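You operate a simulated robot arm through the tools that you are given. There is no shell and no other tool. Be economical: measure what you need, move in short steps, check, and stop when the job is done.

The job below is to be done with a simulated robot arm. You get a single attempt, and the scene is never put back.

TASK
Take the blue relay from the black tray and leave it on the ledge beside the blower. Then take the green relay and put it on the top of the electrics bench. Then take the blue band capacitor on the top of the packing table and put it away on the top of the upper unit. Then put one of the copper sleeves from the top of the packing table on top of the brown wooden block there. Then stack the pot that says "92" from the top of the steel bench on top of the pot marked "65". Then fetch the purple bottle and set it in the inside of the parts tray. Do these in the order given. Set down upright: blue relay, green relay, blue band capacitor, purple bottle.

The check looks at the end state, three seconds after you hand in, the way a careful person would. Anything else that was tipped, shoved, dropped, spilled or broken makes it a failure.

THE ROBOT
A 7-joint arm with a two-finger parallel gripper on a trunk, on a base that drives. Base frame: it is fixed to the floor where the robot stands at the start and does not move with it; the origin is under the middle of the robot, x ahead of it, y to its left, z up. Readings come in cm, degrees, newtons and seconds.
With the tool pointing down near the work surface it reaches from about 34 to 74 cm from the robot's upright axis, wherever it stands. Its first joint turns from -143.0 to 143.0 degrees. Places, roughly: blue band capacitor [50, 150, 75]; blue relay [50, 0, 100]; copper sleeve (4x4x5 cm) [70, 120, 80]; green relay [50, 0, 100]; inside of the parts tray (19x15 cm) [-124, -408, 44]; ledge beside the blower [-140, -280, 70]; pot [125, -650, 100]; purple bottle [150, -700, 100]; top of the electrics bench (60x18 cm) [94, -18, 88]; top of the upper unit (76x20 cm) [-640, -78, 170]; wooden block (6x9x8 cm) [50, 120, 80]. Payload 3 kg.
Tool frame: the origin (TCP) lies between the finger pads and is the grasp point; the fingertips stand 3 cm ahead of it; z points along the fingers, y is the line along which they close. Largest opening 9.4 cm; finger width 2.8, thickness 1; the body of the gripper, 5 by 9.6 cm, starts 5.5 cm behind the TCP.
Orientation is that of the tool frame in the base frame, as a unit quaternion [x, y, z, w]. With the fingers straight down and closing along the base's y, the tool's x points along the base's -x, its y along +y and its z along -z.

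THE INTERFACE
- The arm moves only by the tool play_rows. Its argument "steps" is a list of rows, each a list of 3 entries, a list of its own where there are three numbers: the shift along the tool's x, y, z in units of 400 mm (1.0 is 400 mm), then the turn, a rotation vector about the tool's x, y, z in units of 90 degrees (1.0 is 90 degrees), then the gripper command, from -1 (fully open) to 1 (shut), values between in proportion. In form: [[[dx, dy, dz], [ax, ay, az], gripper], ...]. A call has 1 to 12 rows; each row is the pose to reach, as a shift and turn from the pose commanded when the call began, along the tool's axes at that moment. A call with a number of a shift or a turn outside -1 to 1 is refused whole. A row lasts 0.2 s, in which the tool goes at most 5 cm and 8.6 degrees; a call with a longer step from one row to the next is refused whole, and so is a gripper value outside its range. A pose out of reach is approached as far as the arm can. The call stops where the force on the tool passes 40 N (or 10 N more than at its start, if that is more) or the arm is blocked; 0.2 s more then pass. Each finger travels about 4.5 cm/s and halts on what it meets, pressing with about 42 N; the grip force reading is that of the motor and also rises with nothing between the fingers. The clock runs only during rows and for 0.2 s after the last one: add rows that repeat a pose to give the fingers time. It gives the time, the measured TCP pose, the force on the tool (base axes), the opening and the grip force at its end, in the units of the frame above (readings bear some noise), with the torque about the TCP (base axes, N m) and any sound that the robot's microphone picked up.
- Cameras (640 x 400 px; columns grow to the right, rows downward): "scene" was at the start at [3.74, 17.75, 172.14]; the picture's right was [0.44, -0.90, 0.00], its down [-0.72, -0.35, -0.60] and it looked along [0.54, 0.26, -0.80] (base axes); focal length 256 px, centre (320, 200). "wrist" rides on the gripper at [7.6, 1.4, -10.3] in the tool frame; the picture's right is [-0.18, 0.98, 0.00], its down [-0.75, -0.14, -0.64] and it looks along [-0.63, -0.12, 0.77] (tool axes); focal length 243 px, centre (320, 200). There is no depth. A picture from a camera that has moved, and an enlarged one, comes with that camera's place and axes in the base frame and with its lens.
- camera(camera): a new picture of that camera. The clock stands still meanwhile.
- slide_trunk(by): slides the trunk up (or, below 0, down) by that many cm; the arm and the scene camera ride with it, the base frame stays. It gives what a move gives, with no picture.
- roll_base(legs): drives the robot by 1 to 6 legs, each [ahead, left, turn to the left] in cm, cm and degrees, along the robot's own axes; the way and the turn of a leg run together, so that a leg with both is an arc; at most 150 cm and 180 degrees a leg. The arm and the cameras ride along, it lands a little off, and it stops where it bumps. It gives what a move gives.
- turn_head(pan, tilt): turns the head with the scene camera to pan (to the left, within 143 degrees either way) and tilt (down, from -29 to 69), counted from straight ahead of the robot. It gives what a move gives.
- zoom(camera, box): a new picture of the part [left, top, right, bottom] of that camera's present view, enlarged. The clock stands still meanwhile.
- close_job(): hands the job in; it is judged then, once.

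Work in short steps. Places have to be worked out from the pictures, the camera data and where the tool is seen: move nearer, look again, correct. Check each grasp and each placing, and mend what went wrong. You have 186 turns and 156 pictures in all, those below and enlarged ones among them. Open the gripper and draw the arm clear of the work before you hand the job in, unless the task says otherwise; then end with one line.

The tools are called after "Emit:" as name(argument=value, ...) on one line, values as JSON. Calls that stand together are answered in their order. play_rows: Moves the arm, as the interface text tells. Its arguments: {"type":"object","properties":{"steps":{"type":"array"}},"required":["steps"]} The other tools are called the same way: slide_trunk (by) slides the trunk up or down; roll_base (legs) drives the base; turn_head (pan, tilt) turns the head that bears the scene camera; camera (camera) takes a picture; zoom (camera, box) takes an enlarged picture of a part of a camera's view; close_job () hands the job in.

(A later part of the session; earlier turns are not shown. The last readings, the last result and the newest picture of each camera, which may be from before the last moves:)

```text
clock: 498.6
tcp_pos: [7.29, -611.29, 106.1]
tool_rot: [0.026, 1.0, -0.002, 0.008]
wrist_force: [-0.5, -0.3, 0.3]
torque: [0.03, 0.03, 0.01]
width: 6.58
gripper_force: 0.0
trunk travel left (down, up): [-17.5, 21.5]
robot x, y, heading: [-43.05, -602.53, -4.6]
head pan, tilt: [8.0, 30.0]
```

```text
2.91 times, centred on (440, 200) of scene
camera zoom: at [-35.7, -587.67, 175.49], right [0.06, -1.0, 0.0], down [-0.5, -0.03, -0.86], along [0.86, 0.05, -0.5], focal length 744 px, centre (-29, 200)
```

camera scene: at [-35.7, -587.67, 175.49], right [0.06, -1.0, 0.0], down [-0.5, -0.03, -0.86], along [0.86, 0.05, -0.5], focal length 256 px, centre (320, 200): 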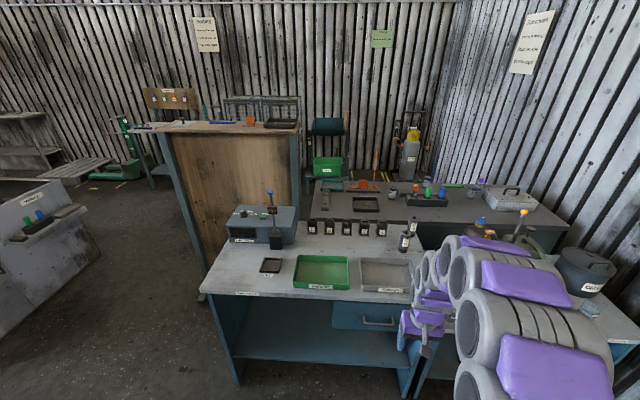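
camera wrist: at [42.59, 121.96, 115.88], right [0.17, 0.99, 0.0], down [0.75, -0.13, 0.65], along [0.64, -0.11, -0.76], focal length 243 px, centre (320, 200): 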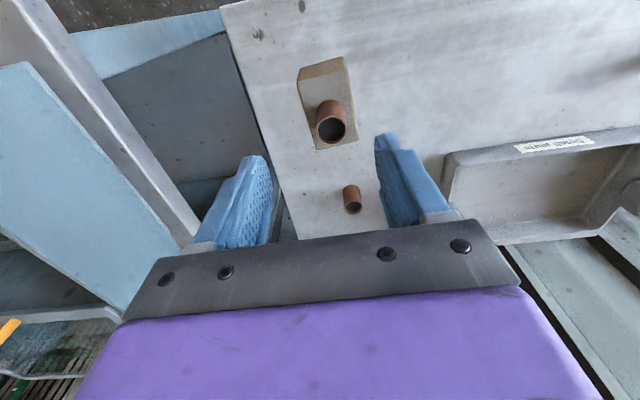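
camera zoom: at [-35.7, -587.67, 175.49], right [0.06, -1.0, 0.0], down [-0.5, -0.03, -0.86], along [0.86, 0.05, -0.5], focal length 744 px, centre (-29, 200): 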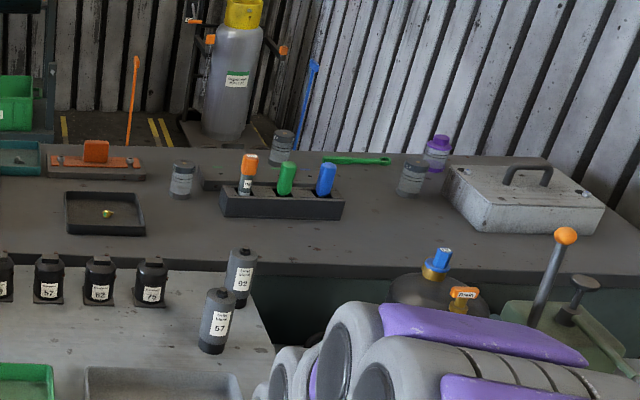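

The black items are contactors; the glass pots (and purple bottle) are on the dark steel bench behind, at x≈120–137. I need its east side; I go north and look along y≈−470.

Emit:
roll_base(legs=[[0, 0, 4.6], [0, 66, 0], [0, 66, 0]])

Emit:
turn_head(pan=0, tilt=22)

Emit:
camera(camera="scene")

```text
clock: 506.1
tcp_pos: [6.33, -473.59, 105.94]
tool_rot: [-0.017, 1.0, 0.004, 0.008]
wrist_force: [-0.1, -0.8, -0.2]
torque: [0.01, 0.0, 0.01]
width: 6.57
gripper_force: 0.0
trunk travel left (down, up): [-17.5, 21.5]
robot x, y, heading: [-44.52, -468.05, 0.7]
head pan, tilt: [8.0, 30.0]
```

```text
clock: 506.8
tcp_pos: [6.22, -473.58, 106.01]
tool_rot: [-0.016, 1.0, 0.002, 0.009]
wrist_force: [0.0, 0.7, -0.5]
torque: [-0.02, -0.01, 0.04]
width: 6.58
gripper_force: 0.1
trunk travel left (down, up): [-17.5, 21.5]
robot x, y, heading: [-44.08, -468.36, 0.9]
head pan, tilt: [0.0, 22.0]
```

```text
63 pictures are left
camera scene: at [-38.14, -455.76, 176.88], right [0.01, -1.0, -0.01], down [-0.38, 0.0, -0.93], along [0.93, 0.01, -0.38], focal length 256 px, centre (320, 200)
```

scene: 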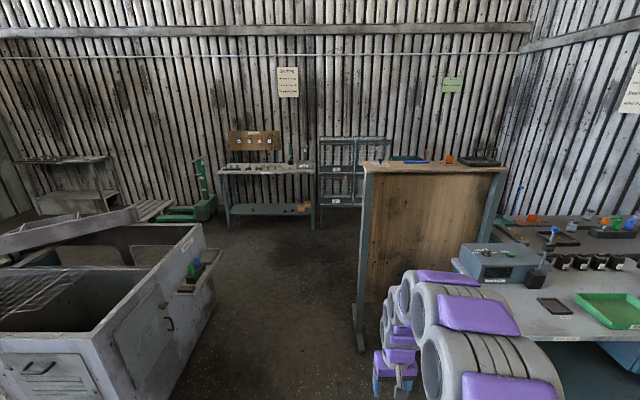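

Clear corridor between machine (y>−365) and wood bench (y<−482), then an aisle at x 150–295 east of the dark bench. I drive there.

Emit:
roll_base(legs=[[0, 46, -0.8], [130, 0, 0], [130, 0, 0], [0, 0, -90]])

Emit:
turn_head(pan=-15, tilt=25)

Emit:
camera(camera="scene")

```text
clock: 525.7
tcp_pos: [218.28, -463.31, 106.1]
tool_rot: [0.663, 0.748, -0.008, 0.005]
wrist_force: [-0.4, -0.3, 0.0]
torque: [-0.02, 0.02, 0.0]
width: 6.58
gripper_force: 0.0
trunk travel left (down, up): [-17.5, 21.5]
robot x, y, heading: [218.06, -412.47, -84.3]
head pan, tilt: [0.0, 22.0]
```

```text
clock: 526.4
tcp_pos: [218.36, -463.07, 106.06]
tool_rot: [0.663, 0.749, -0.008, 0.004]
wrist_force: [-0.1, 0.1, -0.1]
torque: [0.06, 0.02, 0.01]
width: 6.6
gripper_force: 0.0
trunk travel left (down, up): [-17.5, 21.5]
robot x, y, heading: [218.24, -412.48, -84.1]
head pan, tilt: [-15.0, 25.0]
```

```text
62 pictures are left
camera scene: at [230.11, -417.58, 176.29], right [-0.99, 0.16, 0.0], down [0.07, 0.42, -0.91], along [-0.15, -0.89, -0.42], focal length 256 px, centre (320, 200)
```

scene: 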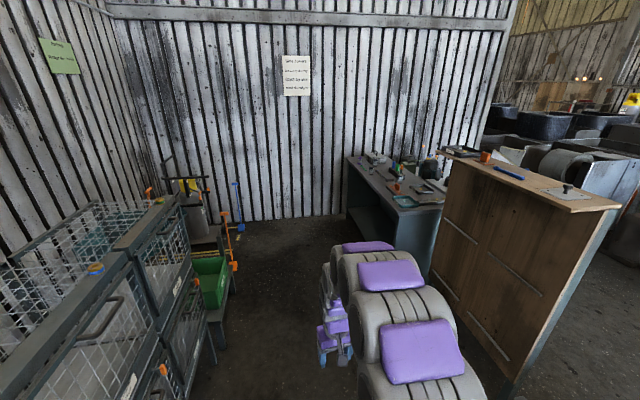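

Dark bench's east edge is at x≈148. I drive down the aisle and turn to face it.

Emit:
roll_base(legs=[[0, 8, -5.9], [120, 0, 0], [120, 0, 0], [0, 0, -90]])

Emit:
turn_head(pan=5, tilt=40)

Emit:
camera(camera="scene")

```text
clock: 542.9
tcp_pos: [174.66, -652.61, 106.3]
tool_rot: [1.0, 0.016, -0.008, -0.003]
wrist_force: [0.1, -0.1, 0.5]
torque: [0.0, 0.02, 0.0]
width: 6.59
gripper_force: 0.0
trunk travel left (down, up): [-17.5, 21.5]
robot x, y, heading: [225.24, -656.43, -179.3]
head pan, tilt: [-15.0, 25.0]
```

```text
clock: 543.7
tcp_pos: [174.89, -652.4, 106.17]
tool_rot: [1.0, 0.016, -0.01, -0.002]
wrist_force: [0.5, -0.3, -0.4]
torque: [0.02, 0.02, -0.01]
width: 6.58
gripper_force: 0.1
trunk travel left (down, up): [-17.5, 21.5]
robot x, y, heading: [224.95, -656.59, -179.3]
head pan, tilt: [5.0, 40.0]
```

```text
61 pictures are left
camera scene: at [219.29, -671.4, 173.96], right [-0.1, 1.0, 0.0], down [0.64, 0.06, -0.76], along [-0.76, -0.07, -0.64], focal length 256 px, centre (320, 200)
```

scene: 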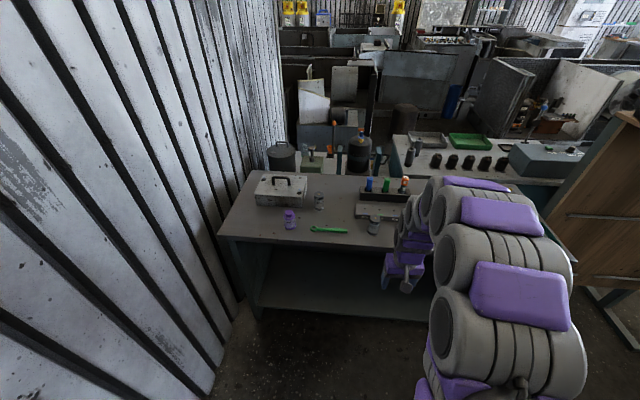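

Emit:
zoom(camera="scene", box=[240, 160, 440, 270])

Emit:
camera(camera="wrist")

```text
3.20 times, centred on (340, 215) of scene
camera zoom: at [219.29, -671.4, 173.96], right [-0.1, 1.0, 0.0], down [0.64, 0.06, -0.76], along [-0.76, -0.07, -0.64], focal length 819 px, centre (256, 152)
```

zoom: 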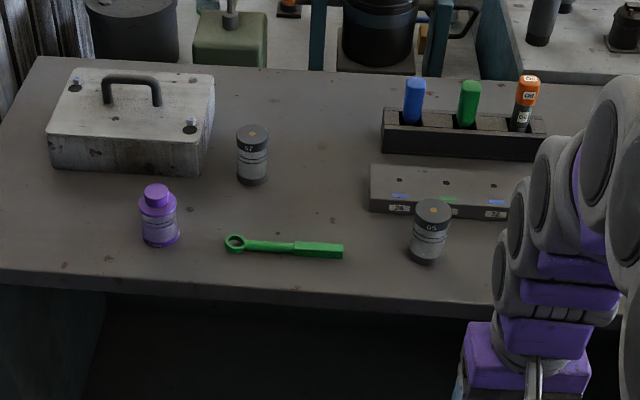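

```text
59 pictures are left
camera wrist: at [182.71, -653.5, 116.23], right [-0.15, -0.99, 0.0], down [-0.75, 0.11, 0.66], along [-0.65, 0.1, -0.75], focal length 243 px, centre (320, 200)
```

wrist: 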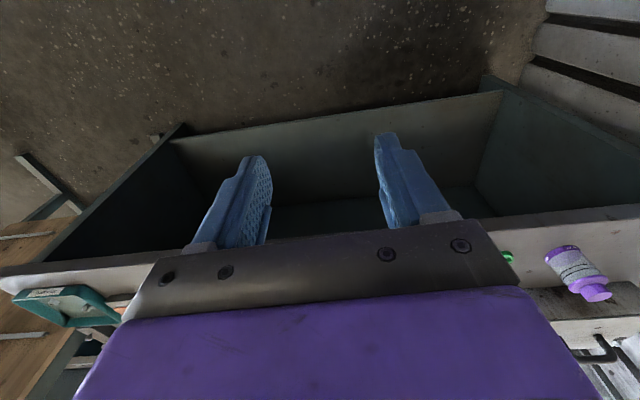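

Emit:
zoom(camera="scene", box=[300, 180, 340, 205])

Emit:
zoom(camera="scene", box=[355, 205, 395, 245])

```text
16.00 times, centred on (320, 192) of scene
camera zoom: at [219.29, -671.4, 173.96], right [-0.1, 1.0, 0.0], down [0.64, 0.06, -0.76], along [-0.76, -0.07, -0.64], focal length 4093 px, centre (320, 320)
```

zoom: 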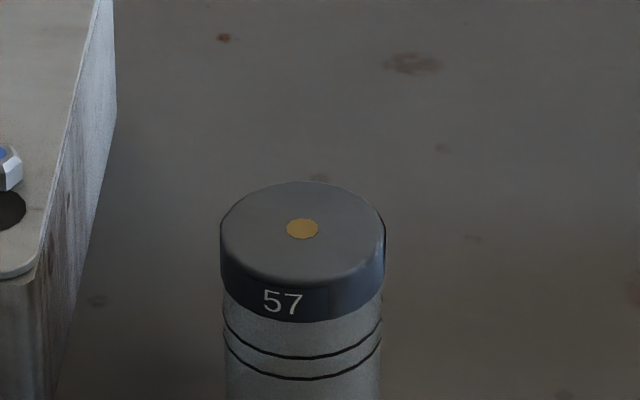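

```text
10.00 times, centred on (375, 225) of scene
camera zoom: at [219.29, -671.4, 173.96], right [-0.1, 1.0, 0.0], down [0.64, 0.06, -0.76], along [-0.76, -0.07, -0.64], focal length 2558 px, centre (-230, -50)
```

zoom: 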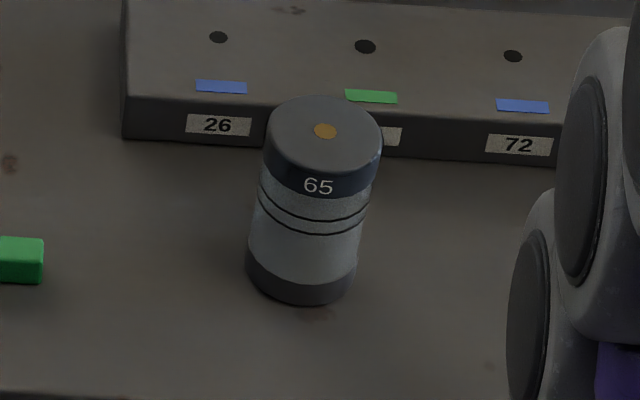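

57 and 65 are identified; 92 must be the third pot near (119.5,−628), hidden by the arm. I raise the arm and drive in.

Emit:
play_rows(steps=[[[0, 0, -0.1], [0, 0, 0], -0.4], [[0, 0, -0.2], [0, 0, 0], -0.4], [[0, 0, -0.25], [0, 0, 0], -0.4]])

Emit:
roll_base(legs=[[0, -17, 0], [36, 0, 0]])

Emit:
camera(camera="wrist")

Emit:
camera(camera="scene")

```text
clock: 544.5
tcp_pos: [175.18, -652.37, 116.1]
tool_rot: [1.0, 0.017, -0.01, -0.003]
wrist_force: [-0.1, -0.6, -0.5]
torque: [0.01, -0.02, 0.0]
width: 6.58
gripper_force: 0.1
trunk travel left (down, up): [-17.5, 21.5]
robot x, y, heading: [225.19, -656.35, -179.4]
head pan, tilt: [5.0, 40.0]
```

```text
clock: 547.9
tcp_pos: [138.47, -632.83, 115.92]
tool_rot: [1.0, 0.007, -0.01, 0.004]
wrist_force: [-0.3, 0.9, -0.4]
torque: [-0.07, 0.01, 0.0]
width: 6.56
gripper_force: 0.0
trunk travel left (down, up): [-17.5, 21.5]
robot x, y, heading: [188.18, -639.37, 179.6]
head pan, tilt: [5.0, 40.0]
```

```text
56 pictures are left
camera wrist: at [146.29, -634.02, 126.06], right [-0.17, -0.99, 0.01], down [-0.74, 0.14, 0.66], along [-0.65, 0.1, -0.76], focal length 243 px, centre (320, 200)
```

wrist: 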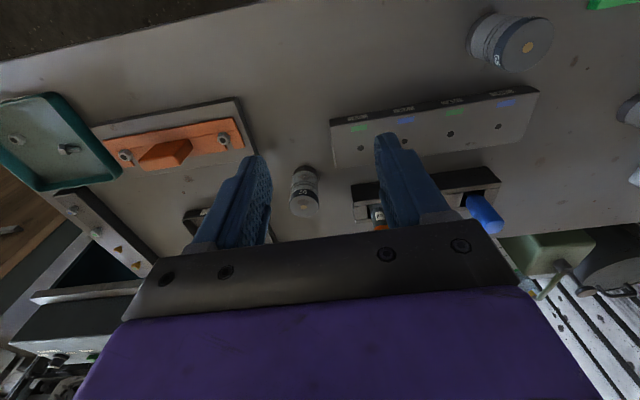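

```text
55 pictures are left
camera scene: at [182.39, -651.99, 174.12], right [-0.08, 1.0, -0.01], down [0.64, 0.04, -0.76], along [-0.76, -0.07, -0.64], focal length 256 px, centre (320, 200)
```

scene: 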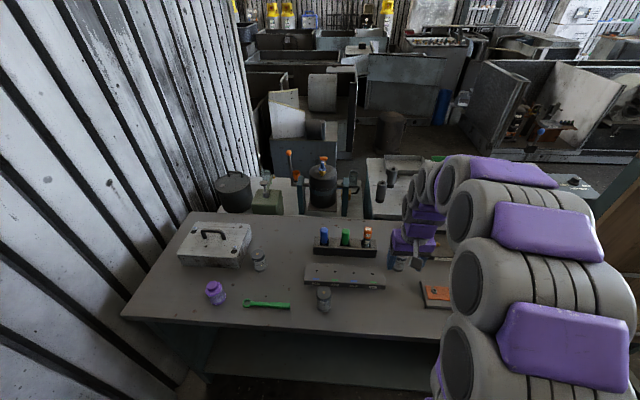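

Emit:
zoom(camera="wrist", box=[250, 140, 370, 240])

Emit:
zoom(camera="wrist", box=[440, 0, 580, 100])

```text
4.00 times, centred on (310, 190) of wrist
camera zoom: at [146.29, -634.02, 126.06], right [-0.17, -0.99, 0.01], down [-0.74, 0.14, 0.66], along [-0.65, 0.1, -0.76], focal length 970 px, centre (360, 240)
```

zoom: 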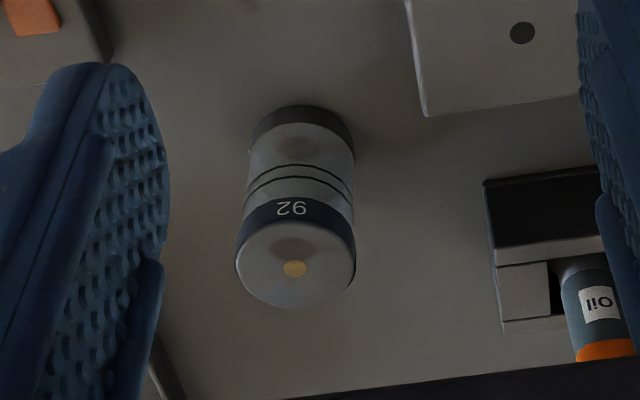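

```text
4.00 times, centred on (510, 50) of wrist
camera zoom: at [146.29, -634.02, 126.06], right [-0.17, -0.99, 0.01], down [-0.74, 0.14, 0.66], along [-0.65, 0.1, -0.76], focal length 970 px, centre (-440, 800)
```

zoom: 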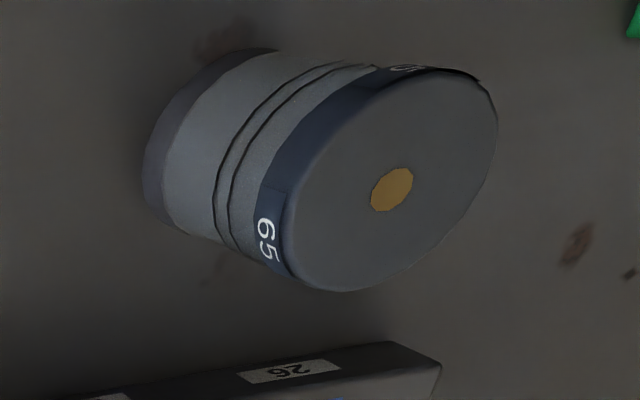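

Emit:
zoom(camera="wrist", box=[290, 180, 326, 204])

```text
16.00 times, centred on (308, 192) of wrist
camera zoom: at [146.29, -634.02, 126.06], right [-0.17, -0.99, 0.01], down [-0.74, 0.14, 0.66], along [-0.65, 0.1, -0.76], focal length 3882 px, centre (512, 328)
```

zoom: 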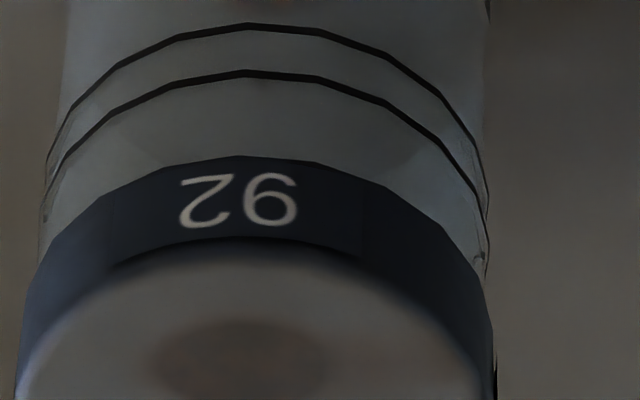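

It's "92". Its top is at about (119.8,−627.4,97) and pot 65's at (138.2,−654.7). I move above pot 92.

Emit:
play_rows(steps=[[[-0.1, -0.03, 0], [0, 0.012, 0], -0.4], [[-0.2, -0.06, 0], [0, 0.012, 0], -0.4], [[-0.3, -0.09, 0], [0, 0.012, 0], -0.4], [[-0.4, -0.12, 0], [0, 0.012, 0], -0.4], [[-0.466, -0.1415, 0.08], [0, 0.012, 0], -0.4], [[-0.466, -0.1415, 0.18], [0, 0.012, 0], -0.4], [[-0.466, -0.1415, 0.25], [0, 0.012, 0], -0.4], [[-0.466, -0.1415, 0.25], [0, 0.012, 0], -0.4]])

Emit:
camera(camera="wrist")

```text
clock: 549.7
tcp_pos: [119.79, -628.61, 106.28]
tool_rot: [1.0, 0.007, -0.001, -0.003]
wrist_force: [0.5, -0.4, -0.3]
torque: [0.03, 0.06, 0.0]
width: 6.59
gripper_force: 0.0
trunk travel left (down, up): [-17.5, 21.5]
robot x, y, heading: [188.6, -639.14, 179.6]
head pan, tilt: [5.0, 40.0]
```

```text
51 pictures are left
camera wrist: at [127.56, -629.83, 116.47], right [-0.17, -0.99, 0.0], down [-0.75, 0.13, 0.64], along [-0.63, 0.11, -0.76], focal length 243 px, centre (320, 200)
```

wrist: 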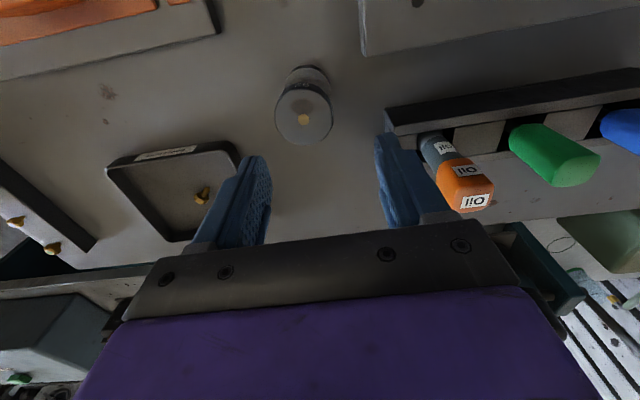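

I correct by about 1.3 cm and descend to z≈94, then close.

Emit:
play_rows(steps=[[[0.012, -0.032, 0], [0, 0, 0], -0.4], [[0.012, -0.032, 0.1], [0, 0, 0], -0.4], [[0.012, -0.032, 0.2], [0, 0, 0], -0.4], [[0.012, -0.032, 0.27], [0, 0, 0], -0.4], [[0.012, -0.032, 0.305], [0, 0, 0], -0.4], [[0.012, -0.032, 0.305], [0, 0, 0], -0.4]])

Emit:
camera(camera="wrist")

```text
clock: 551.1
tcp_pos: [120.16, -627.15, 94.42]
tool_rot: [1.0, 0.005, -0.001, -0.003]
wrist_force: [-0.4, -0.2, -0.5]
torque: [0.02, -0.02, -0.02]
width: 6.59
gripper_force: 0.0
trunk travel left (down, up): [-17.5, 21.5]
robot x, y, heading: [188.44, -639.13, 179.5]
head pan, tilt: [5.0, 40.0]
```

```text
50 pictures are left
camera wrist: at [127.83, -628.3, 104.63], right [-0.17, -0.99, 0.0], down [-0.75, 0.13, 0.64], along [-0.63, 0.11, -0.76], focal length 243 px, centre (320, 200)
```

wrist: 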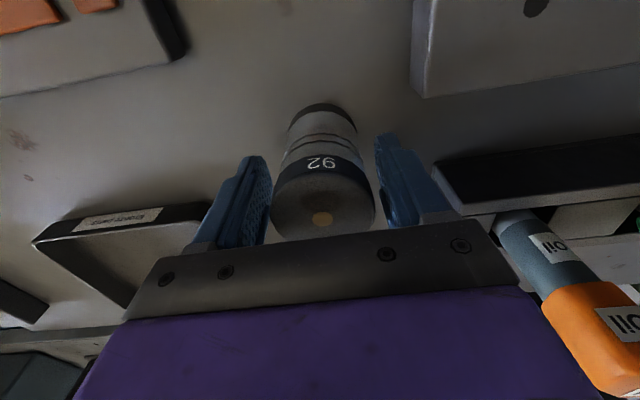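

Pot sits between the fingers. Closing and lifting.

Emit:
play_rows(steps=[[[0, 0, 0], [0, 0, 0], 0.1], [[0, 0, 0], [0, 0, 0], 0.6], [[0, 0, 0], [0, 0, 0], 1], [[0, 0, 0], [0, 0, 0], 1], [[0, 0, -0.05], [0, 0, 0], 1], [[0, 0, -0.15], [0, 0, 0], 1], [[0, 0, -0.26], [0, 0, 0], 1], [[0, 0, -0.37], [0, 0, 0], 1], [[0, 0, -0.48], [0, 0, 0], 1], [[0, 0, -0.6], [0, 0, 0], 1], [[0, 0, -0.6], [0, 0, 0], 1]])

Emit:
camera(camera="wrist")

```text
clock: 553.5
tcp_pos: [119.79, -627.95, 118.35]
tool_rot: [1.0, 0.006, -0.002, -0.003]
wrist_force: [-0.4, -0.3, -3.2]
torque: [-0.01, -0.04, 0.01]
width: 4.86
gripper_force: 42.2
trunk travel left (down, up): [-17.5, 21.5]
robot x, y, heading: [188.78, -638.91, 179.4]
head pan, tilt: [5.0, 40.0]
```

```text
49 pictures are left
camera wrist: at [127.49, -629.19, 128.55], right [-0.17, -0.99, -0.01], down [-0.75, 0.13, 0.64], along [-0.63, 0.11, -0.77], focal length 243 px, centre (320, 200)
```

wrist: 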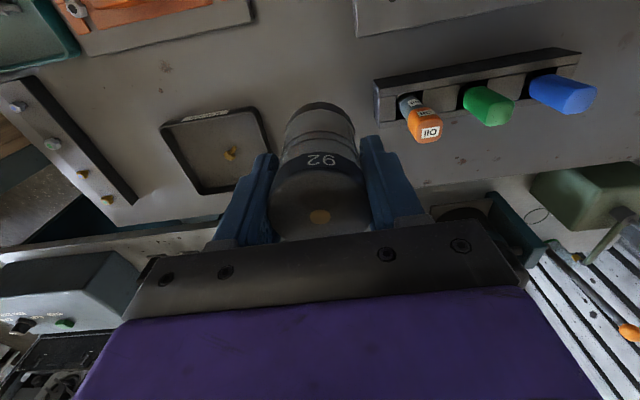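

Held at 4.86. I move over pot 65.

Emit:
play_rows(steps=[[[0.065, 0.096, 0], [0, 0, 0], 1], [[0.13, 0.193, 0], [0, 0, 0], 1], [[0.194, 0.289, 0], [0, 0, 0], 1], [[0.258, 0.385, 0], [0, 0, 0], 1], [[0.323, 0.481, 0], [0, 0, 0], 1], [[0.388, 0.578, 0], [0, 0, 0], 1], [[0.452, 0.674, 0], [0, 0, 0], 1], [[0.452, 0.674, 0], [0, 0, 0], 1]])

Emit:
camera(camera="wrist")

Emit:
zoom(camera="scene", box=[260, 220, 420, 320])

```text
clock: 555.3
tcp_pos: [138.75, -654.69, 118.1]
tool_rot: [1.0, 0.008, -0.001, -0.002]
wrist_force: [-0.3, 0.4, -2.6]
torque: [0.0, 0.0, -0.01]
width: 4.87
gripper_force: 41.6
trunk travel left (down, up): [-17.5, 21.5]
robot x, y, heading: [188.5, -639.52, 179.5]
head pan, tilt: [5.0, 40.0]
```

```text
48 pictures are left
camera wrist: at [146.32, -655.83, 128.32], right [-0.17, -0.99, -0.01], down [-0.75, 0.13, 0.64], along [-0.63, 0.11, -0.77], focal length 243 px, centre (320, 200)
```

wrist: 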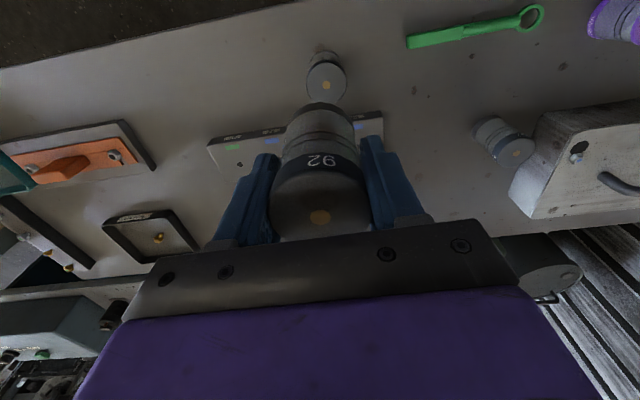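

```text
4.00 times, centred on (340, 270) of scene
camera zoom: at [182.39, -654.37, 173.92], right [-0.08, 1.0, 0.0], down [0.64, 0.05, -0.76], along [-0.76, -0.06, -0.65], focal length 1023 px, centre (240, -80)
```

zoom: 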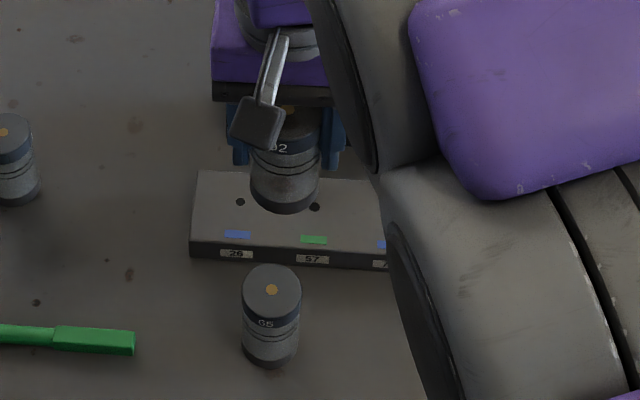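

Pot 65 is at (138.25,−655.2); the held pot's centre is at TCP+(0.5,0.1). I correct by (−1.0,−0.6) and lower to just above it.

Emit:
play_rows(steps=[[[-0.025, 0.015, 0], [0, 0, 0], 1], [[-0.025, 0.015, 0.1], [0, 0, 0], 1], [[-0.025, 0.015, 0.2], [0, 0, 0], 1], [[-0.025, 0.015, 0.28], [0, 0, 0], 1], [[-0.025, 0.015, 0.335], [0, 0, 0], 1], [[-0.025, 0.015, 0.335], [0, 0, 0], 1]])

Emit:
camera(camera="wrist")

Emit:
zoom(camera="scene", box=[280, 230, 380, 320])

```text
clock: 556.7
tcp_pos: [137.78, -655.1, 105.02]
tool_rot: [1.0, 0.007, 0.0, -0.004]
wrist_force: [0.2, 0.2, -1.6]
torque: [0.01, 0.02, -0.01]
width: 4.89
gripper_force: 42.0
trunk travel left (down, up): [-17.5, 21.5]
robot x, y, heading: [188.46, -638.99, 179.6]
head pan, tilt: [5.0, 40.0]
```

```text
46 pictures are left
camera wrist: at [145.44, -656.29, 115.19], right [-0.17, -0.99, -0.01], down [-0.75, 0.13, 0.64], along [-0.63, 0.11, -0.77], focal length 243 px, centre (320, 200)
```

wrist: 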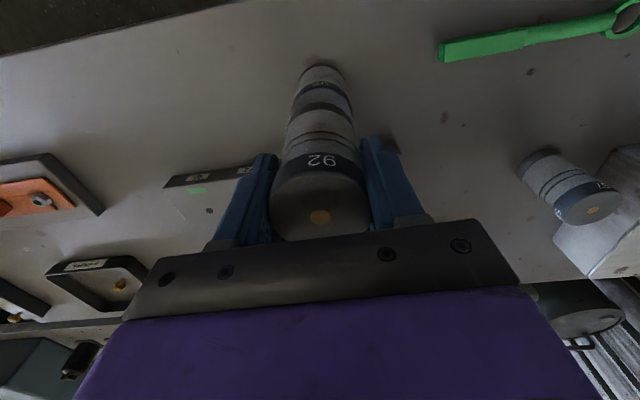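

```text
4.44 times, centred on (330, 275) of scene
camera zoom: at [182.42, -654.31, 173.93], right [-0.08, 1.0, 0.0], down [0.64, 0.05, -0.76], along [-0.76, -0.06, -0.64], focal length 1137 px, centre (276, -133)
```

zoom: 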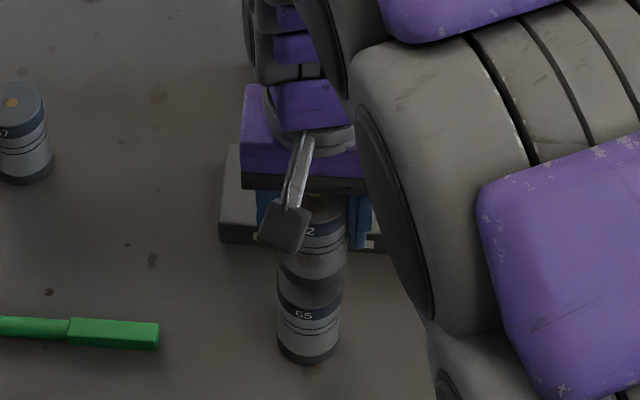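

Well aligned from both views. I creep down until contact.

Emit:
play_rows(steps=[[[0, 0, 0.012], [0, 0, 0], 1], [[0, 0, 0.024], [0, 0, 0], 1], [[0, 0, 0.032], [0, 0, 0], 1], [[0, 0, 0.04], [0, 0, 0], 1], [[0, 0, 0.044], [0, 0, 0], 1], [[0, 0, 0.044], [0, 0, 0], 1]])

```text
clock: 558.1
tcp_pos: [137.56, -654.82, 103.1]
tool_rot: [1.0, 0.007, -0.001, -0.003]
wrist_force: [-0.3, -0.3, 1.8]
torque: [-0.14, -0.04, -0.01]
width: 4.91
gripper_force: 42.2
trunk travel left (down, up): [-17.5, 21.5]
robot x, y, heading: [188.8, -639.27, 179.3]
head pan, tilt: [5.0, 40.0]
```

Light contact begins (≈4 N). I press one more millimetre, then release gently.

Emit:
play_rows(steps=[[[0, 0, 0.002], [0, 0, 0], 1], [[0, 0, 0.003], [0, 0, 0], 1], [[0, 0, 0.003], [0, 0, 0], 0.5], [[0, 0, 0.003], [0, 0, 0], -0.1], [[0, 0, 0.003], [0, 0, 0], -0.4], [[0, 0, 0.003], [0, 0, 0], -0.4], [[0, 0, 0.003], [0, 0, 0], -0.4]])

Emit:
camera(camera="wrist")

```text
clock: 559.7
tcp_pos: [137.68, -654.94, 103.0]
tool_rot: [1.0, 0.007, -0.001, -0.003]
wrist_force: [0.4, -0.2, -0.3]
torque: [0.0, 0.0, 0.03]
width: 6.57
gripper_force: 0.0
trunk travel left (down, up): [-17.5, 21.5]
robot x, y, heading: [188.04, -639.04, 179.5]
head pan, tilt: [5.0, 40.0]
```

```text
44 pictures are left
camera wrist: at [145.3, -656.11, 113.13], right [-0.17, -0.99, -0.01], down [-0.75, 0.13, 0.64], along [-0.63, 0.11, -0.77], focal length 243 px, centre (320, 200)
```

wrist: 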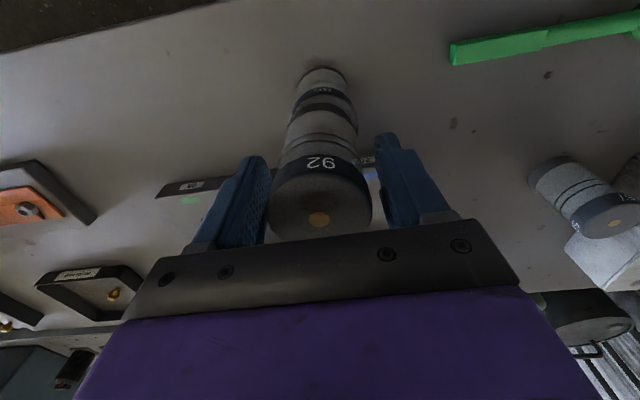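

Stacked and stable. I rise straight up and check.

Emit:
play_rows(steps=[[[0, 0, -0.06], [0, 0, 0], -0.4], [[0, 0, -0.15], [0, 0, 0], -0.4], [[0, 0, -0.25], [0, 0, 0], -0.4], [[0, 0, -0.36], [0, 0, 0], -0.4], [[0, 0, -0.45], [0, 0, 0], -0.4], [[0, 0, -0.45], [0, 0, 0], -0.4]])

Emit:
camera(camera="wrist")

Emit:
zoom(camera="scene", box=[180, 220, 380, 330])

```text
clock: 561.1
tcp_pos: [137.77, -654.98, 120.89]
tool_rot: [1.0, 0.006, 0.0, -0.003]
wrist_force: [-0.7, -0.1, -0.5]
torque: [-0.01, -0.03, 0.0]
width: 6.59
gripper_force: 0.0
trunk travel left (down, up): [-17.5, 21.5]
robot x, y, heading: [188.76, -639.27, 179.4]
head pan, tilt: [5.0, 40.0]
```

```text
43 pictures are left
camera wrist: at [145.37, -656.17, 131.01], right [-0.17, -0.99, -0.01], down [-0.76, 0.13, 0.64], along [-0.63, 0.12, -0.77], focal length 243 px, centre (320, 200)
```

wrist: 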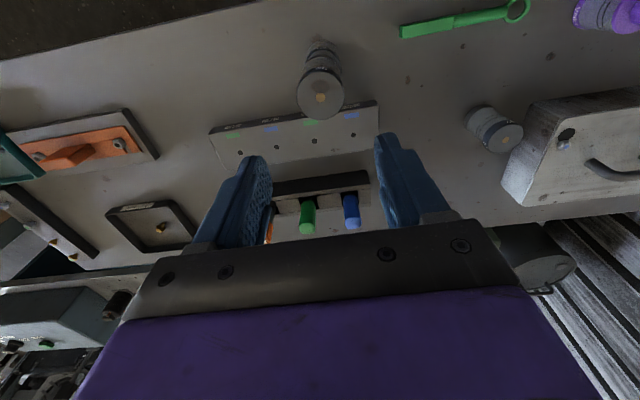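

```text
3.20 times, centred on (280, 275) of scene
camera zoom: at [182.43, -654.23, 173.94], right [-0.08, 1.0, 0.0], down [0.64, 0.05, -0.76], along [-0.76, -0.06, -0.64], focal length 819 px, centre (448, -40)
```

zoom: 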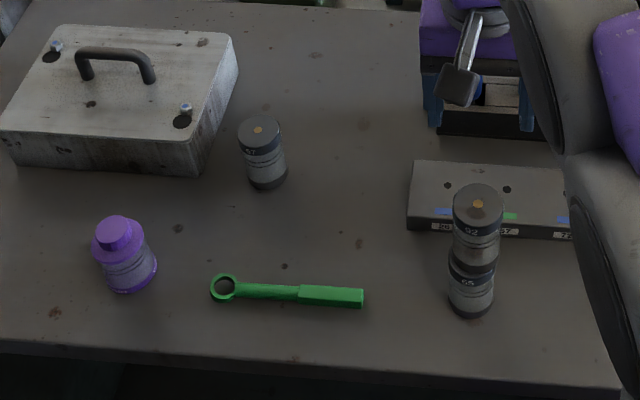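

Stack verified. The purple bottle's cap top is at (137.7,−692.7,97.3). I strafe 38 cm left, bringing the tool over it.

Emit:
roll_base(legs=[[0, 38, 0.5]])

Emit:
camera(camera="wrist")

Emit:
camera(camera="scene")

```text
clock: 563.5
tcp_pos: [137.69, -693.89, 120.83]
tool_rot: [1.0, 0.01, 0.0, -0.002]
wrist_force: [-0.1, 0.2, 0.4]
torque: [0.01, 0.01, 0.02]
width: 6.59
gripper_force: 0.1
trunk travel left (down, up): [-17.5, 21.5]
robot x, y, heading: [188.58, -677.8, 180.2]
head pan, tilt: [5.0, 40.0]
```

```text
41 pictures are left
camera wrist: at [145.37, -695.02, 131.02], right [-0.16, -0.99, -0.01], down [-0.76, 0.12, 0.64], along [-0.63, 0.11, -0.77], focal length 243 px, centre (320, 200)
```

wrist: 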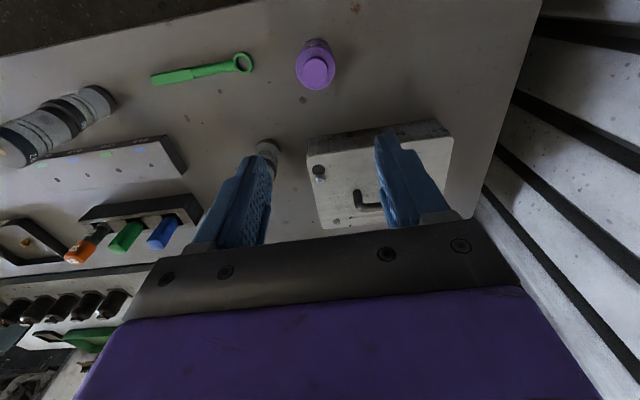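

```text
40 pictures are left
camera scene: at [182.42, -692.66, 173.96], right [-0.09, 1.0, 0.0], down [0.64, 0.06, -0.76], along [-0.76, -0.07, -0.64], focal length 256 px, centre (320, 200)
```

scene: 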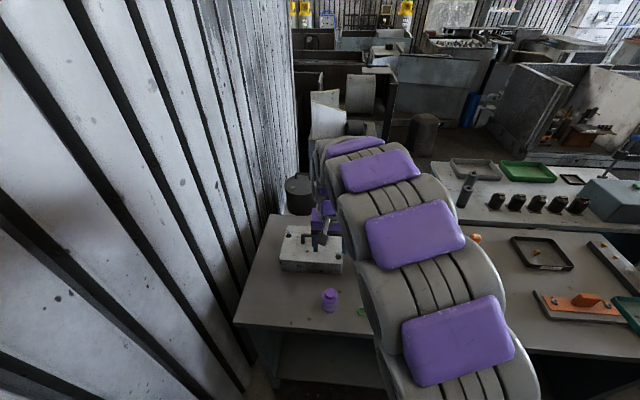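

Bottle at ≈(138.3,−693.2). I open to 8 cm and come down above it.

Emit:
play_rows(steps=[[[0.015, -0.017, 0.1], [0, 0, 0], -0.7], [[0.015, -0.017, 0.2], [0, 0, 0], -0.7], [[0.015, -0.017, 0.3], [0, 0, 0], -0.7], [[0.015, -0.017, 0.4], [0, 0, 0], -0.7], [[0.015, -0.017, 0.43], [0, 0, 0], -0.7], [[0.015, -0.017, 0.43], [0, 0, 0], -0.7]])

Emit:
camera(camera="wrist")

```text
clock: 564.9
tcp_pos: [138.52, -693.15, 103.82]
tool_rot: [1.0, 0.011, -0.001, -0.003]
wrist_force: [0.3, -0.8, 0.0]
torque: [-0.03, 0.02, -0.02]
width: 7.94
gripper_force: 0.0
trunk travel left (down, up): [-17.5, 21.5]
robot x, y, heading: [188.62, -677.94, 179.9]
head pan, tilt: [5.0, 40.0]
```

```text
39 pictures are left
camera wrist: at [146.16, -694.29, 113.93], right [-0.16, -0.99, -0.01], down [-0.76, 0.12, 0.64], along [-0.63, 0.11, -0.76], focal length 243 px, centre (320, 200)
```

wrist: 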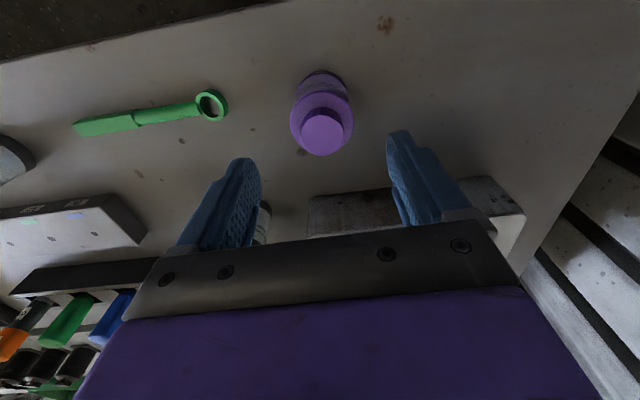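

Centred. I descend to z≈92.8 and close on the body.

Emit:
play_rows(steps=[[[0.002, 0, 0.1], [0, 0, 0], -0.7], [[0.002, 0, 0.19], [0, 0, 0], -0.7], [[0.002, 0, 0.25], [0, 0, 0], -0.7], [[0.002, 0, 0.275], [0, 0, 0], -0.7], [[0.002, 0, 0.275], [0, 0, 0], -0.2], [[0.002, 0, 0.275], [0, 0, 0], 0.4], [[0.002, 0, 0.275], [0, 0, 0], 1], [[0.002, 0, 0.275], [0, 0, 0], 1], [[0.002, 0, 0.275], [0, 0, 0], 1]])

Emit:
camera(camera="wrist")

```text
clock: 566.9
tcp_pos: [138.47, -693.01, 92.77]
tool_rot: [1.0, 0.01, -0.001, -0.003]
wrist_force: [-0.8, -0.7, 2.4]
torque: [-0.08, -0.03, -0.02]
width: 5.29
gripper_force: 41.8
trunk travel left (down, up): [-17.5, 21.5]
robot x, y, heading: [188.37, -677.97, 180.0]
head pan, tilt: [5.0, 40.0]
```

```text
38 pictures are left
camera wrist: at [146.05, -694.25, 103.04], right [-0.16, -0.99, -0.01], down [-0.75, 0.12, 0.64], along [-0.64, 0.11, -0.76], focal length 243 px, centre (320, 200)
```

wrist: 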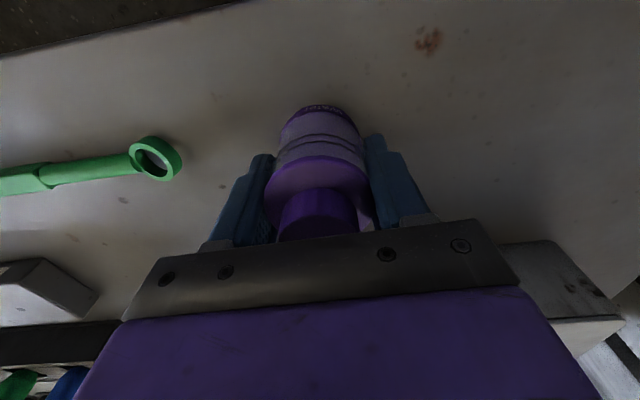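

Held at 5.29. I lift and start the drive back to the parts tray.

Emit:
play_rows(steps=[[[0, 0, -0.05], [0, 0, 0], 1], [[0, 0, -0.15], [0, 0, 0], 1], [[0, 0, -0.26], [0, 0, 0], 1], [[0, 0, -0.37], [0, 0, 0], 1], [[0, 0, -0.48], [0, 0, 0], 1], [[0, 0, -0.6], [0, 0, 0], 1], [[0, 0, -0.65], [0, 0, 0], 1], [[0, 0, -0.65], [0, 0, 0], 1]])

Emit:
camera(camera="wrist")

Emit:
roll_base(legs=[[-35, 0, 0], [0, 0, -90], [128, 0, 0], [128, 0, 0], [0, 0, 90]])

```text
clock: 568.7
tcp_pos: [138.68, -693.15, 118.5]
tool_rot: [1.0, 0.011, -0.001, -0.003]
wrist_force: [-1.5, 0.4, -2.1]
torque: [0.02, -0.02, -0.02]
width: 5.25
gripper_force: 41.6
trunk travel left (down, up): [-17.5, 21.5]
robot x, y, heading: [188.4, -677.69, 179.9]
head pan, tilt: [5.0, 40.0]
```

```text
37 pictures are left
camera wrist: at [146.4, -694.3, 128.68], right [-0.16, -0.99, -0.01], down [-0.76, 0.12, 0.64], along [-0.63, 0.11, -0.76], focal length 243 px, centre (320, 200)
```

wrist: 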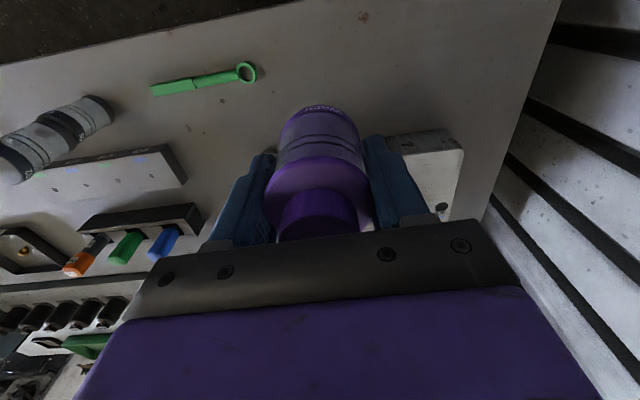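

```text
clock: 590.9
tcp_pos: [178.64, -436.02, 118.5]
tool_rot: [1.0, 0.019, -0.001, -0.003]
wrist_force: [0.4, 0.2, -1.8]
torque: [-0.04, 0.03, -0.02]
width: 5.25
gripper_force: 41.7
trunk travel left (down, up): [-17.5, 21.5]
robot x, y, heading: [228.54, -420.1, -179.2]
head pan, tilt: [5.0, 40.0]
```

Emit:
roll_base(legs=[[135, 0, -0.8], [132, 0, 0]])

Emit:
turn_head(pan=0, tilt=40)

Emit:
camera(camera="scene")

```text
clock: 604.0
tcp_pos: [-89.62, -443.21, 118.55]
tool_rot: [1.0, 0.022, -0.001, -0.003]
wrist_force: [0.0, -0.5, -1.5]
torque: [0.0, 0.0, -0.02]
width: 5.26
gripper_force: 41.3
trunk travel left (down, up): [-17.5, 21.5]
robot x, y, heading: [-40.23, -426.92, -178.9]
head pan, tilt: [5.0, 40.0]
```

```text
clock: 604.6
tcp_pos: [-89.46, -443.19, 118.55]
tool_rot: [1.0, 0.022, -0.003, -0.002]
wrist_force: [1.5, -0.1, -1.6]
torque: [-0.04, 0.01, -0.03]
width: 5.22
gripper_force: 42.2
trunk travel left (down, up): [-17.5, 21.5]
robot x, y, heading: [-40.14, -426.79, -178.4]
head pan, tilt: [0.0, 40.0]
```

```text
36 pictures are left
camera scene: at [-46.07, -441.28, 173.94], right [-0.02, 1.0, 0.0], down [0.64, 0.02, -0.76], along [-0.76, -0.02, -0.64], focal length 256 px, centre (320, 200)
```

scene: 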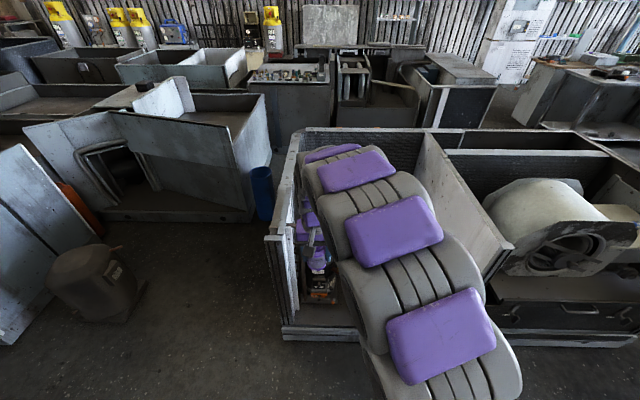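

The arm hides the compartment. I strafe right and look left of the arm.

Emit:
roll_base(legs=[[0, -55, -1]])

Emit:
turn_head(pan=15, tilt=48)

Emit:
camera(camera="scene")

```text
clock: 607.8
tcp_pos: [-90.34, -387.74, 118.59]
tool_rot: [1.0, 0.013, -0.002, -0.003]
wrist_force: [-0.6, -0.1, -1.7]
torque: [-0.03, 0.0, 0.0]
width: 5.23
gripper_force: 41.8
trunk travel left (down, up): [-17.5, 21.5]
robot x, y, heading: [-41.0, -372.69, -179.9]
head pan, tilt: [0.0, 40.0]
```

```text
clock: 608.5
tcp_pos: [-90.24, -387.54, 118.69]
tool_rot: [1.0, 0.013, -0.003, -0.002]
wrist_force: [0.4, 0.2, -1.3]
torque: [0.01, 0.01, -0.03]
width: 5.24
gripper_force: 42.3
trunk travel left (down, up): [-17.5, 21.5]
robot x, y, heading: [-41.07, -372.52, -179.9]
head pan, tilt: [15.0, 48.0]
```

```text
35 pictures are left
camera scene: at [-46.12, -389.12, 172.75], right [-0.26, 0.97, 0.0], down [0.72, 0.2, -0.67], along [-0.64, -0.17, -0.74], focal length 256 px, centre (320, 200)
```

scene: 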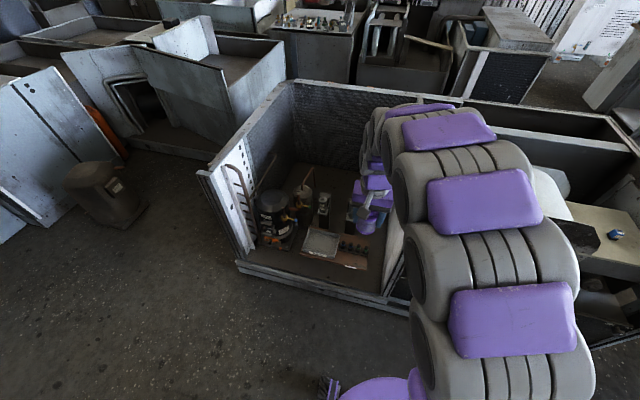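

Emit:
zoom(camera="scene", box=[220, 150, 420, 320])

Emit:
camera(camera="wrist")

```text
2.35 times, centred on (320, 235) of scene
camera zoom: at [-46.12, -389.12, 172.75], right [-0.26, 0.97, 0.0], down [0.72, 0.2, -0.67], along [-0.64, -0.17, -0.74], focal length 602 px, centre (320, 118)
```

zoom: 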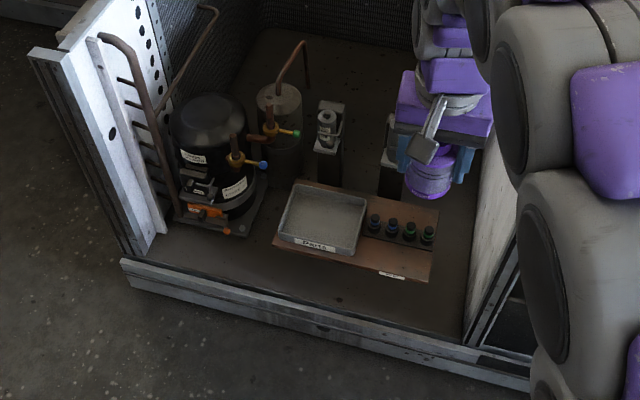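

```text
33 pictures are left
camera wrist: at [-82.54, -388.74, 128.83], right [-0.16, -0.99, 0.0], down [-0.75, 0.12, 0.65], along [-0.64, 0.1, -0.76], focal length 243 px, centre (320, 200)
```

wrist: 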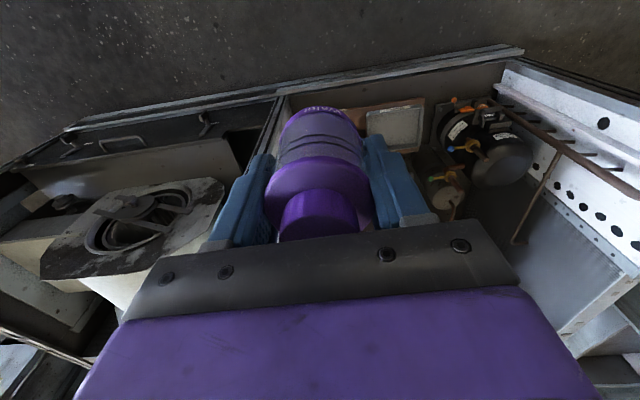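

Parts tray spans x −118…−134, y −418…−399.5, centre (−125.5,−409). I drive into position, lower the trunk, and look.

Emit:
roll_base(legs=[[0, 21, 0], [27, 0, 0]])

Emit:
slide_trunk(by=-17.5)

Emit:
camera(camera="wrist")

Emit:
camera(camera="scene")

```text
clock: 611.7
tcp_pos: [-117.14, -407.71, 118.59]
tool_rot: [1.0, 0.013, -0.002, -0.001]
wrist_force: [0.0, 0.4, -1.0]
torque: [0.0, -0.01, 0.0]
width: 5.25
gripper_force: 41.6
trunk travel left (down, up): [-17.5, 21.5]
robot x, y, heading: [-67.78, -392.7, -179.7]
head pan, tilt: [15.0, 48.0]
```

```text
clock: 613.6
tcp_pos: [-116.84, -407.75, 101.3]
tool_rot: [1.0, 0.014, -0.004, -0.002]
wrist_force: [1.2, 1.1, -2.0]
torque: [-0.03, -0.03, -0.03]
width: 5.24
gripper_force: 42.4
trunk travel left (down, up): [0.0, 39.0]
robot x, y, heading: [-67.69, -392.08, -180.1]
head pan, tilt: [15.0, 48.0]
```

```text
32 pictures are left
camera wrist: at [-109.09, -408.86, 111.41], right [-0.16, -0.99, 0.0], down [-0.75, 0.12, 0.65], along [-0.64, 0.1, -0.76], focal length 243 px, centre (320, 200)
```

wrist: 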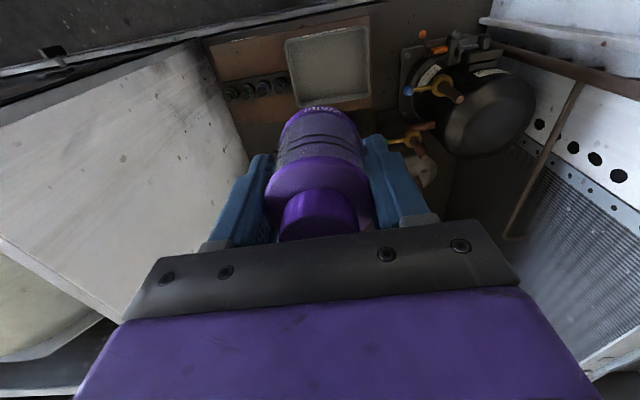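

```text
31 pictures are left
camera scene: at [-72.77, -409.03, 155.3], right [-0.26, 0.97, 0.0], down [0.72, 0.2, -0.67], along [-0.64, -0.17, -0.74], focal length 256 px, centre (320, 200)
```

scene: 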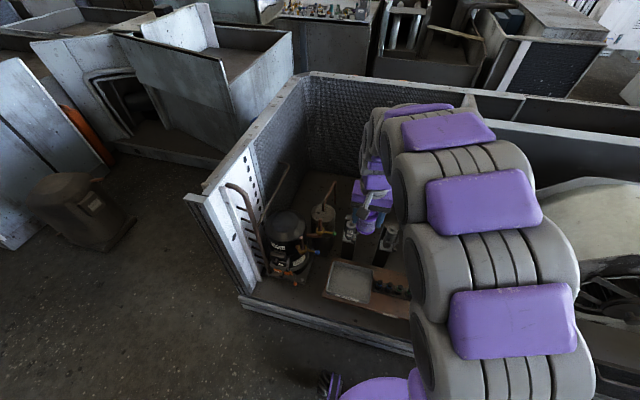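

Tray centre ≈(−124.3,−409.5). I move over it and lower in stages, watching the clearance.

Emit:
play_rows(steps=[[[-0.09, 0.025, 0], [0, 0, 0], 1], [[-0.185, 0.05, 0], [0, 0, 0], 1], [[-0.185, 0.05, 0.1], [0, 0, 0], 1], [[-0.185, 0.05, 0.2], [0, 0, 0], 1], [[-0.185, 0.05, 0.3], [0, 0, 0], 1], [[-0.185, 0.05, 0.4], [0, 0, 0], 1], [[-0.185, 0.05, 0.5], [0, 0, 0], 1], [[-0.185, 0.05, 0.6], [0, 0, 0], 1], [[-0.185, 0.05, 0.6], [0, 0, 0], 1]])

Emit:
camera(camera="scene")

Emit:
camera(camera="wrist")

```text
clock: 615.6
tcp_pos: [-124.33, -409.77, 77.46]
tool_rot: [1.0, 0.013, -0.004, -0.002]
wrist_force: [-0.2, -0.4, -2.2]
torque: [0.0, 0.0, 0.02]
width: 5.26
gripper_force: 42.1
trunk travel left (down, up): [0.0, 39.0]
robot x, y, heading: [-67.75, -392.84, -179.7]
head pan, tilt: [15.0, 48.0]
```

```text
30 pictures are left
camera scene: at [-72.91, -409.09, 155.29], right [-0.26, 0.97, 0.0], down [0.72, 0.2, -0.67], along [-0.64, -0.17, -0.75], focal length 256 px, centre (320, 200)
```

scene: 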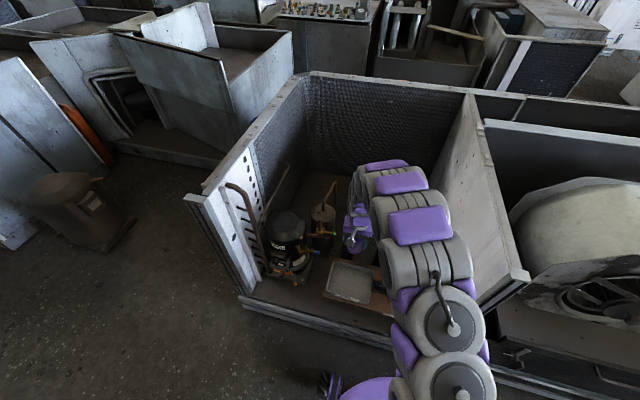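

```text
29 pictures are left
camera wrist: at [-116.56, -410.91, 87.65], right [-0.16, -0.99, 0.0], down [-0.75, 0.12, 0.65], along [-0.64, 0.1, -0.76], focal length 243 px, centre (320, 200)
```

wrist: 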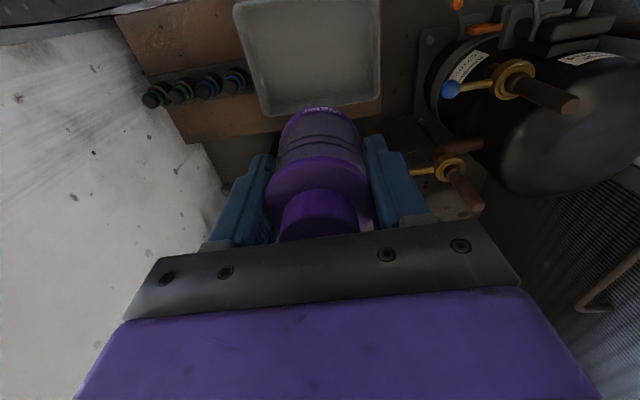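

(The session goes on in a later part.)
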